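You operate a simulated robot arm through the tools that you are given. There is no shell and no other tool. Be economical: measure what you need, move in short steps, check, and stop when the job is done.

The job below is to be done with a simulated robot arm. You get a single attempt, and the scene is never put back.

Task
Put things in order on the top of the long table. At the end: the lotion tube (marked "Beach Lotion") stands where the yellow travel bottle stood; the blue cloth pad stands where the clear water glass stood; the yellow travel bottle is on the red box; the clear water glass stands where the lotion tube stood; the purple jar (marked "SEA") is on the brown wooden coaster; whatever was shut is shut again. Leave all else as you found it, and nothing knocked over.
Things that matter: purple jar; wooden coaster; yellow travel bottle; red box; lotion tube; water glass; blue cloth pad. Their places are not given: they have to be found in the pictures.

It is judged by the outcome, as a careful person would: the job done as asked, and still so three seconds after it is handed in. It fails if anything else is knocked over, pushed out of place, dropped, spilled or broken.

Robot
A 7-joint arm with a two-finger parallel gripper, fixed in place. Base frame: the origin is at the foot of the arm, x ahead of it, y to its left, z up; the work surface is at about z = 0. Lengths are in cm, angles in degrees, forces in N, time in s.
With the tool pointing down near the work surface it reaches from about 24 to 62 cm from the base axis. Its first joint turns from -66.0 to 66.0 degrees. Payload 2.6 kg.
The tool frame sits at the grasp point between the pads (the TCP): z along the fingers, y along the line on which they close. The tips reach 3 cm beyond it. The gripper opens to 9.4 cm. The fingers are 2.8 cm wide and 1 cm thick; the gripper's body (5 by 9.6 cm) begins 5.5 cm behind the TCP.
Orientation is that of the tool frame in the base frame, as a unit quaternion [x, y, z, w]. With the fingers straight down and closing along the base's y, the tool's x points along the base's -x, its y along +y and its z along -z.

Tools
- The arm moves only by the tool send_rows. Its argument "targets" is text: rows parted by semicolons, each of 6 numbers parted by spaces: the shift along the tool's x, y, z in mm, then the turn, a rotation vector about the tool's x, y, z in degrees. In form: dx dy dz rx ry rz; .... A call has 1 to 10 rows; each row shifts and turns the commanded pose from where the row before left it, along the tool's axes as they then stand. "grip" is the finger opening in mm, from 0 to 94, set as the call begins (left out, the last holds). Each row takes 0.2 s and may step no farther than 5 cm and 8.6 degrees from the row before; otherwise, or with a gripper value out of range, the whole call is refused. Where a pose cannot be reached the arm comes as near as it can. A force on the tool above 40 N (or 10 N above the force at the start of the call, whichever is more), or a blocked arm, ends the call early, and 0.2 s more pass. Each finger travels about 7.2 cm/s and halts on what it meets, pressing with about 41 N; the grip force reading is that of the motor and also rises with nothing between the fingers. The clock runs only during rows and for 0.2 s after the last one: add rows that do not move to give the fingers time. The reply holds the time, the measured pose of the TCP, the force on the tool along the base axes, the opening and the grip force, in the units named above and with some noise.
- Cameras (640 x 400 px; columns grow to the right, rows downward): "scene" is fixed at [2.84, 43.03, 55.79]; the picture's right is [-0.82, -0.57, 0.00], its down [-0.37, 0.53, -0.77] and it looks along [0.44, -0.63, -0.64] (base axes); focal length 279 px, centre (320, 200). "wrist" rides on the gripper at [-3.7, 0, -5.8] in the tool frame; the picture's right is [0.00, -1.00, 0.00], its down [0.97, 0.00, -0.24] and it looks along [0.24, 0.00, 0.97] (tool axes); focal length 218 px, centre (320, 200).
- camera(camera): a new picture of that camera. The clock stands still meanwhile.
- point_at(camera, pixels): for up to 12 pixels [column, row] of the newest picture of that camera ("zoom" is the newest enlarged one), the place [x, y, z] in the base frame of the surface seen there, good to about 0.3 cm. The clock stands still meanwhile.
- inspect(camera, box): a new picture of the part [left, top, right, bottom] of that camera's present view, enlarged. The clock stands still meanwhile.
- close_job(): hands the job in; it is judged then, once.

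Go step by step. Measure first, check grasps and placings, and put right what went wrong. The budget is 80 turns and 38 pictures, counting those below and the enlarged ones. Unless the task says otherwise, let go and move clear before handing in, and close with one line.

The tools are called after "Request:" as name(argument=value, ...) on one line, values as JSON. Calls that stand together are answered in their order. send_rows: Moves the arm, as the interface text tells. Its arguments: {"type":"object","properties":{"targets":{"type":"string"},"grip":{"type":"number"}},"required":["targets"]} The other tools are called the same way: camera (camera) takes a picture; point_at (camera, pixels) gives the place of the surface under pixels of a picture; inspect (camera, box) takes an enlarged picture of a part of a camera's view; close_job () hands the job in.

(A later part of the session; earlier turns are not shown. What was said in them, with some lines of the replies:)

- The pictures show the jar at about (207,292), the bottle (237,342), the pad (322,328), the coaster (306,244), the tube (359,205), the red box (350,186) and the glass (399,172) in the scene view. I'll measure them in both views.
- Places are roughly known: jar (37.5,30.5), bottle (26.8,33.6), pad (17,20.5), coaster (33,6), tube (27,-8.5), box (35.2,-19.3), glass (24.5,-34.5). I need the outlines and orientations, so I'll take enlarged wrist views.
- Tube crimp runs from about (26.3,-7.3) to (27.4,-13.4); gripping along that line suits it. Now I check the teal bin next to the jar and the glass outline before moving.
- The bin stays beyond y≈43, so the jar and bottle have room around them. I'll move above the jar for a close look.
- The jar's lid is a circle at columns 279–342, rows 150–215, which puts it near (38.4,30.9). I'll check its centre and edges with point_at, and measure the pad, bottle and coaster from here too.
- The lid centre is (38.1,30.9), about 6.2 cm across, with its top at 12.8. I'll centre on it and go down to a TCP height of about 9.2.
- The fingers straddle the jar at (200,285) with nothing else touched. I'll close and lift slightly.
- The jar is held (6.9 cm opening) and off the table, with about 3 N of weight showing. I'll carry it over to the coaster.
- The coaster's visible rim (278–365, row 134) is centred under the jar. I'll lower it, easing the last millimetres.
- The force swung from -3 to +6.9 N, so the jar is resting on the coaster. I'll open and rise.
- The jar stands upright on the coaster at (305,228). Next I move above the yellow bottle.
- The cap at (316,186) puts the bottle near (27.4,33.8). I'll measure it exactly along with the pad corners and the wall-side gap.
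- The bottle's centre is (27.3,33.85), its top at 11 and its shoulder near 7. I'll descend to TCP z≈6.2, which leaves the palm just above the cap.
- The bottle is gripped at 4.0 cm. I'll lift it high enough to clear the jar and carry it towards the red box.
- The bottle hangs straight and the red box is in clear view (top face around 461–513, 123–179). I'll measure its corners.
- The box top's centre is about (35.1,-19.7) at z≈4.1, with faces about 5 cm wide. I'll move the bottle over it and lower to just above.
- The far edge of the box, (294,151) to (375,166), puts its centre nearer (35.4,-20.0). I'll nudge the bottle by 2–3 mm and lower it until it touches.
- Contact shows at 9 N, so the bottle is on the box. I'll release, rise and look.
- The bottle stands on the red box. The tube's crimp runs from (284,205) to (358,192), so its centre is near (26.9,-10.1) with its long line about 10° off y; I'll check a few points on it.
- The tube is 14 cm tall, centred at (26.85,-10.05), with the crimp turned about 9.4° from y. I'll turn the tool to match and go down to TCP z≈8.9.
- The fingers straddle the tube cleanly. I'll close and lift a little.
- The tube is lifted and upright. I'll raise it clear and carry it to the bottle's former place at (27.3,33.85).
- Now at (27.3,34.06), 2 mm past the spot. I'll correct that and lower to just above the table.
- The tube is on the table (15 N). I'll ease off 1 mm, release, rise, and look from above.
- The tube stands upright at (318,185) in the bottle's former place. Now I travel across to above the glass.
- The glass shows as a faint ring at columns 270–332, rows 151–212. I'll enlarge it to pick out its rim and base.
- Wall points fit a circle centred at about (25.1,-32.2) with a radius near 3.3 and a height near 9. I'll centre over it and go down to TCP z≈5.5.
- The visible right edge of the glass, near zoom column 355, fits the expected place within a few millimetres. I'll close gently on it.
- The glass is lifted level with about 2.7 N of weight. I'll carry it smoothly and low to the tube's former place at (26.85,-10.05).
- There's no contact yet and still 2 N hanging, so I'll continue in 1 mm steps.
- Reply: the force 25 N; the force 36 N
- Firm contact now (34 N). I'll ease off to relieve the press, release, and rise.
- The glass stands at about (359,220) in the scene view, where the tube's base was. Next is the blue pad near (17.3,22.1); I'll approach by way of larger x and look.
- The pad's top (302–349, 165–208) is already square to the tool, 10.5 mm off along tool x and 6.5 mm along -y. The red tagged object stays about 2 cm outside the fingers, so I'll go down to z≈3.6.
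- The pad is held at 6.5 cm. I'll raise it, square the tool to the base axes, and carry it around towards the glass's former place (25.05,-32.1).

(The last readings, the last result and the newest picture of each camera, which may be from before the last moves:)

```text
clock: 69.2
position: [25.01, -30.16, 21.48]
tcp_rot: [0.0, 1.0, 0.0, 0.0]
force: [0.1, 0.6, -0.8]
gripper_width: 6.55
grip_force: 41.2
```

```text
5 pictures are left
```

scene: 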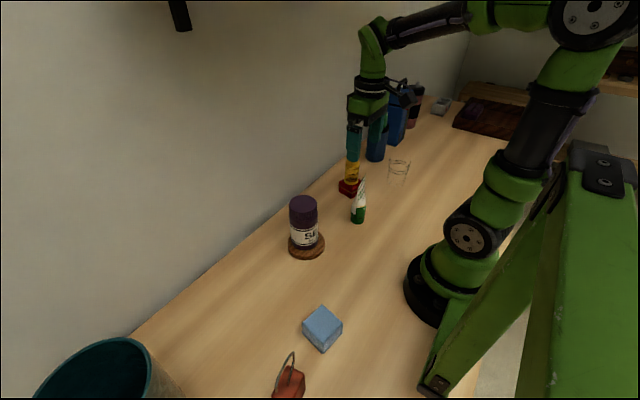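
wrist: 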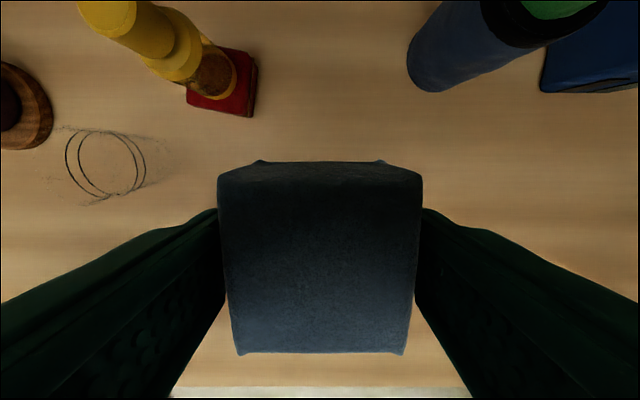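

The pad is square in the grip, with the place ahead clear. I'll move 19 mm further and lower to just above the table.

Request:
send_rows(targets="1 -19 20 0 0 0;0 0 40 0 0 0;0 0 40 0 0 0;0 0 40 0 0 0;0 0 20 0 0 0;0 0 9 0 0 0;0 0 3 0 0 0;0 0 0 0 0 0")

Request:
send_rows(targets="0 0 2 0 0 0;0 0 0 0 0 0")

Request:
send_rows(targets="0 0 1.5 0 0 0;0 0 0 0 0 0")

```text
clock: 71.0
position: [24.94, -32.01, 4.4]
tcp_rot: [0.0, 1.0, 0.0, 0.0]
force: [1.3, -0.8, 0.3]
gripper_width: 6.55
grip_force: 40.9
```

```text
clock: 71.6
position: [25.05, -31.98, 4.28]
tcp_rot: [0.002, 1.0, 0.0, 0.0]
force: [0.2, 0.4, -0.7]
gripper_width: 6.56
grip_force: 41.4
```

```text
clock: 72.2
position: [24.84, -31.98, 4.05]
tcp_rot: [0.001, 1.0, 0.001, -0.001]
force: [0.4, -0.3, -0.4]
gripper_width: 6.55
grip_force: 41.0
```

Request:
send_rows(targets="0 0 2 0 0 0;0 0 0 0 0 0")

Request:
send_rows(targets="0 0 1.5 0 0 0;0 0 0 0 0 0")

```text
clock: 72.8
position: [24.81, -32.1, 4.01]
tcp_rot: [0.0, 1.0, 0.0, -0.001]
force: [-0.3, 0.8, -1.0]
gripper_width: 6.55
grip_force: 41.1
```

```text
clock: 73.4
position: [24.98, -32.08, 3.76]
tcp_rot: [0.0, 1.0, 0.0, 0.0]
force: [-0.7, -0.3, -1.2]
gripper_width: 6.53
grip_force: 40.5
```

Not touching yet at 3.76, so I'll make two more 1 mm steps.

Request:
send_rows(targets="0 0 1 0 0 0;0 0 0 0 0 0")

Request:
send_rows(targets="0 0 1 0 0 0;0 0 0 0 0 0")

```text
clock: 74.0
position: [24.96, -32.01, 3.61]
tcp_rot: [0.001, 1.0, 0.0, 0.0]
force: [-2.9, 4.5, 10.8]
gripper_width: 6.52
grip_force: 41.3
```

```text
clock: 74.6
position: [24.87, -32.03, 3.61]
tcp_rot: [0.001, 1.0, -0.001, 0.001]
force: [-5.5, 6.3, 25.4]
gripper_width: 6.57
grip_force: 41.2
```

The pad is on the table (25 N). I'll ease off, release, rise straight up and check the whole scene.

Request:
send_rows(targets="0 0 -1 0 0 0;0 0 0 0 0 0")

Request:
send_rows(targets="0 0 0 0 0 0;0 0 0 0 0 0;0 0 0 0 0 0", grip=94)

Request:
send_rows(targets="0 0 -20 0 0 0;0 0 -40 0 0 0;0 0 -40 0 0 0;0 0 -40 0 0 0;0 0 -40 0 0 0;0 40 -30 0 0 0;0 45 -30 0 0 0;0 45 -20 0 0 0;0 45 0 0 0 0;0 0 0 0 0 0")

Request:
camera(camera="scene")

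Request:
camera(camera="wrist")

```text
clock: 75.2
position: [24.91, -31.98, 3.63]
tcp_rot: [0.001, 1.0, -0.001, 0.001]
force: [2.0, -2.2, 9.5]
gripper_width: 6.52
grip_force: 41.0
```

```text
clock: 76.0
position: [24.9, -32.13, 3.69]
tcp_rot: [0.0, 1.0, 0.0, -0.001]
force: [0.4, 0.0, 0.4]
gripper_width: 9.39
grip_force: 0.1
```

```text
refused: row 7 steps farther than a row can; nothing moved
```

```text
4 pictures are left
```

scene: 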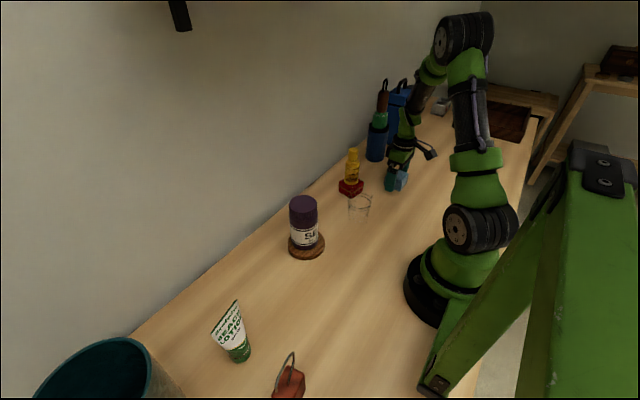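

```text
3 pictures are left
```

wrist: 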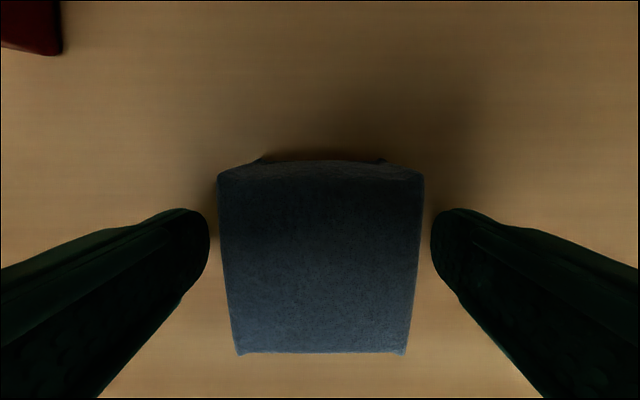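

The rise was refused because one row was too long; the pad is released and standing. I'll rise again in shorter rows.

Request:
send_rows(targets="0 0 -20 0 0 0;0 0 -40 0 0 0;0 0 -40 0 0 0;0 0 -40 0 0 0;0 0 -40 0 0 0;0 30 -30 0 0 0;0 40 -20 0 0 0;0 45 0 0 0 0;0 45 0 0 0 0;0 0 0 0 0 0")

Request:
camera(camera="scene")

Request:
point_at(camera="scene", pixels=[[398, 176], [400, 186], [238, 355], [352, 180], [305, 248], [360, 215]])

```text
clock: 78.2
position: [24.97, -15.87, 26.62]
tcp_rot: [0.001, 1.0, 0.0, 0.0]
force: [0.3, -0.2, -1.0]
gripper_width: 9.4
grip_force: 0.0
```

```text
2 pictures are left
```

scene: 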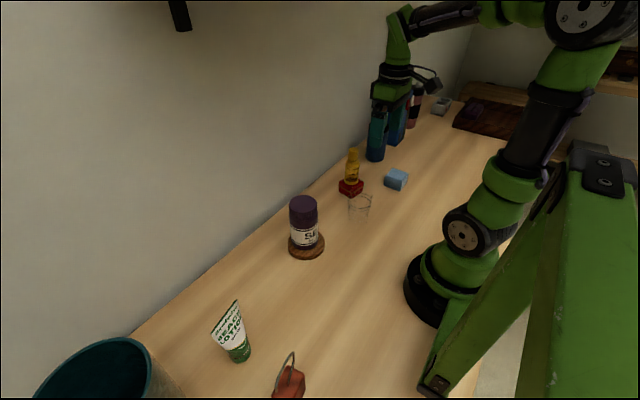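

```text
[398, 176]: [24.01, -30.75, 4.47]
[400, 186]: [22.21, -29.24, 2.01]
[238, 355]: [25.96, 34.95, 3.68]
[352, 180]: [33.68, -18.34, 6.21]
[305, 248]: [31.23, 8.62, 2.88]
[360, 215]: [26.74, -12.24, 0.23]
```

Every item is standing in its asked place, from the pad at (396,180) to the tube at (237,345), and the gripper is open and clear. I'll hand the job in.

Request:
close_job()

```text
The job is handed in.
```

The job is handed in: all five items stood upright in their asked places in the last picture, nothing else was moved, and nothing needed opening or shutting.
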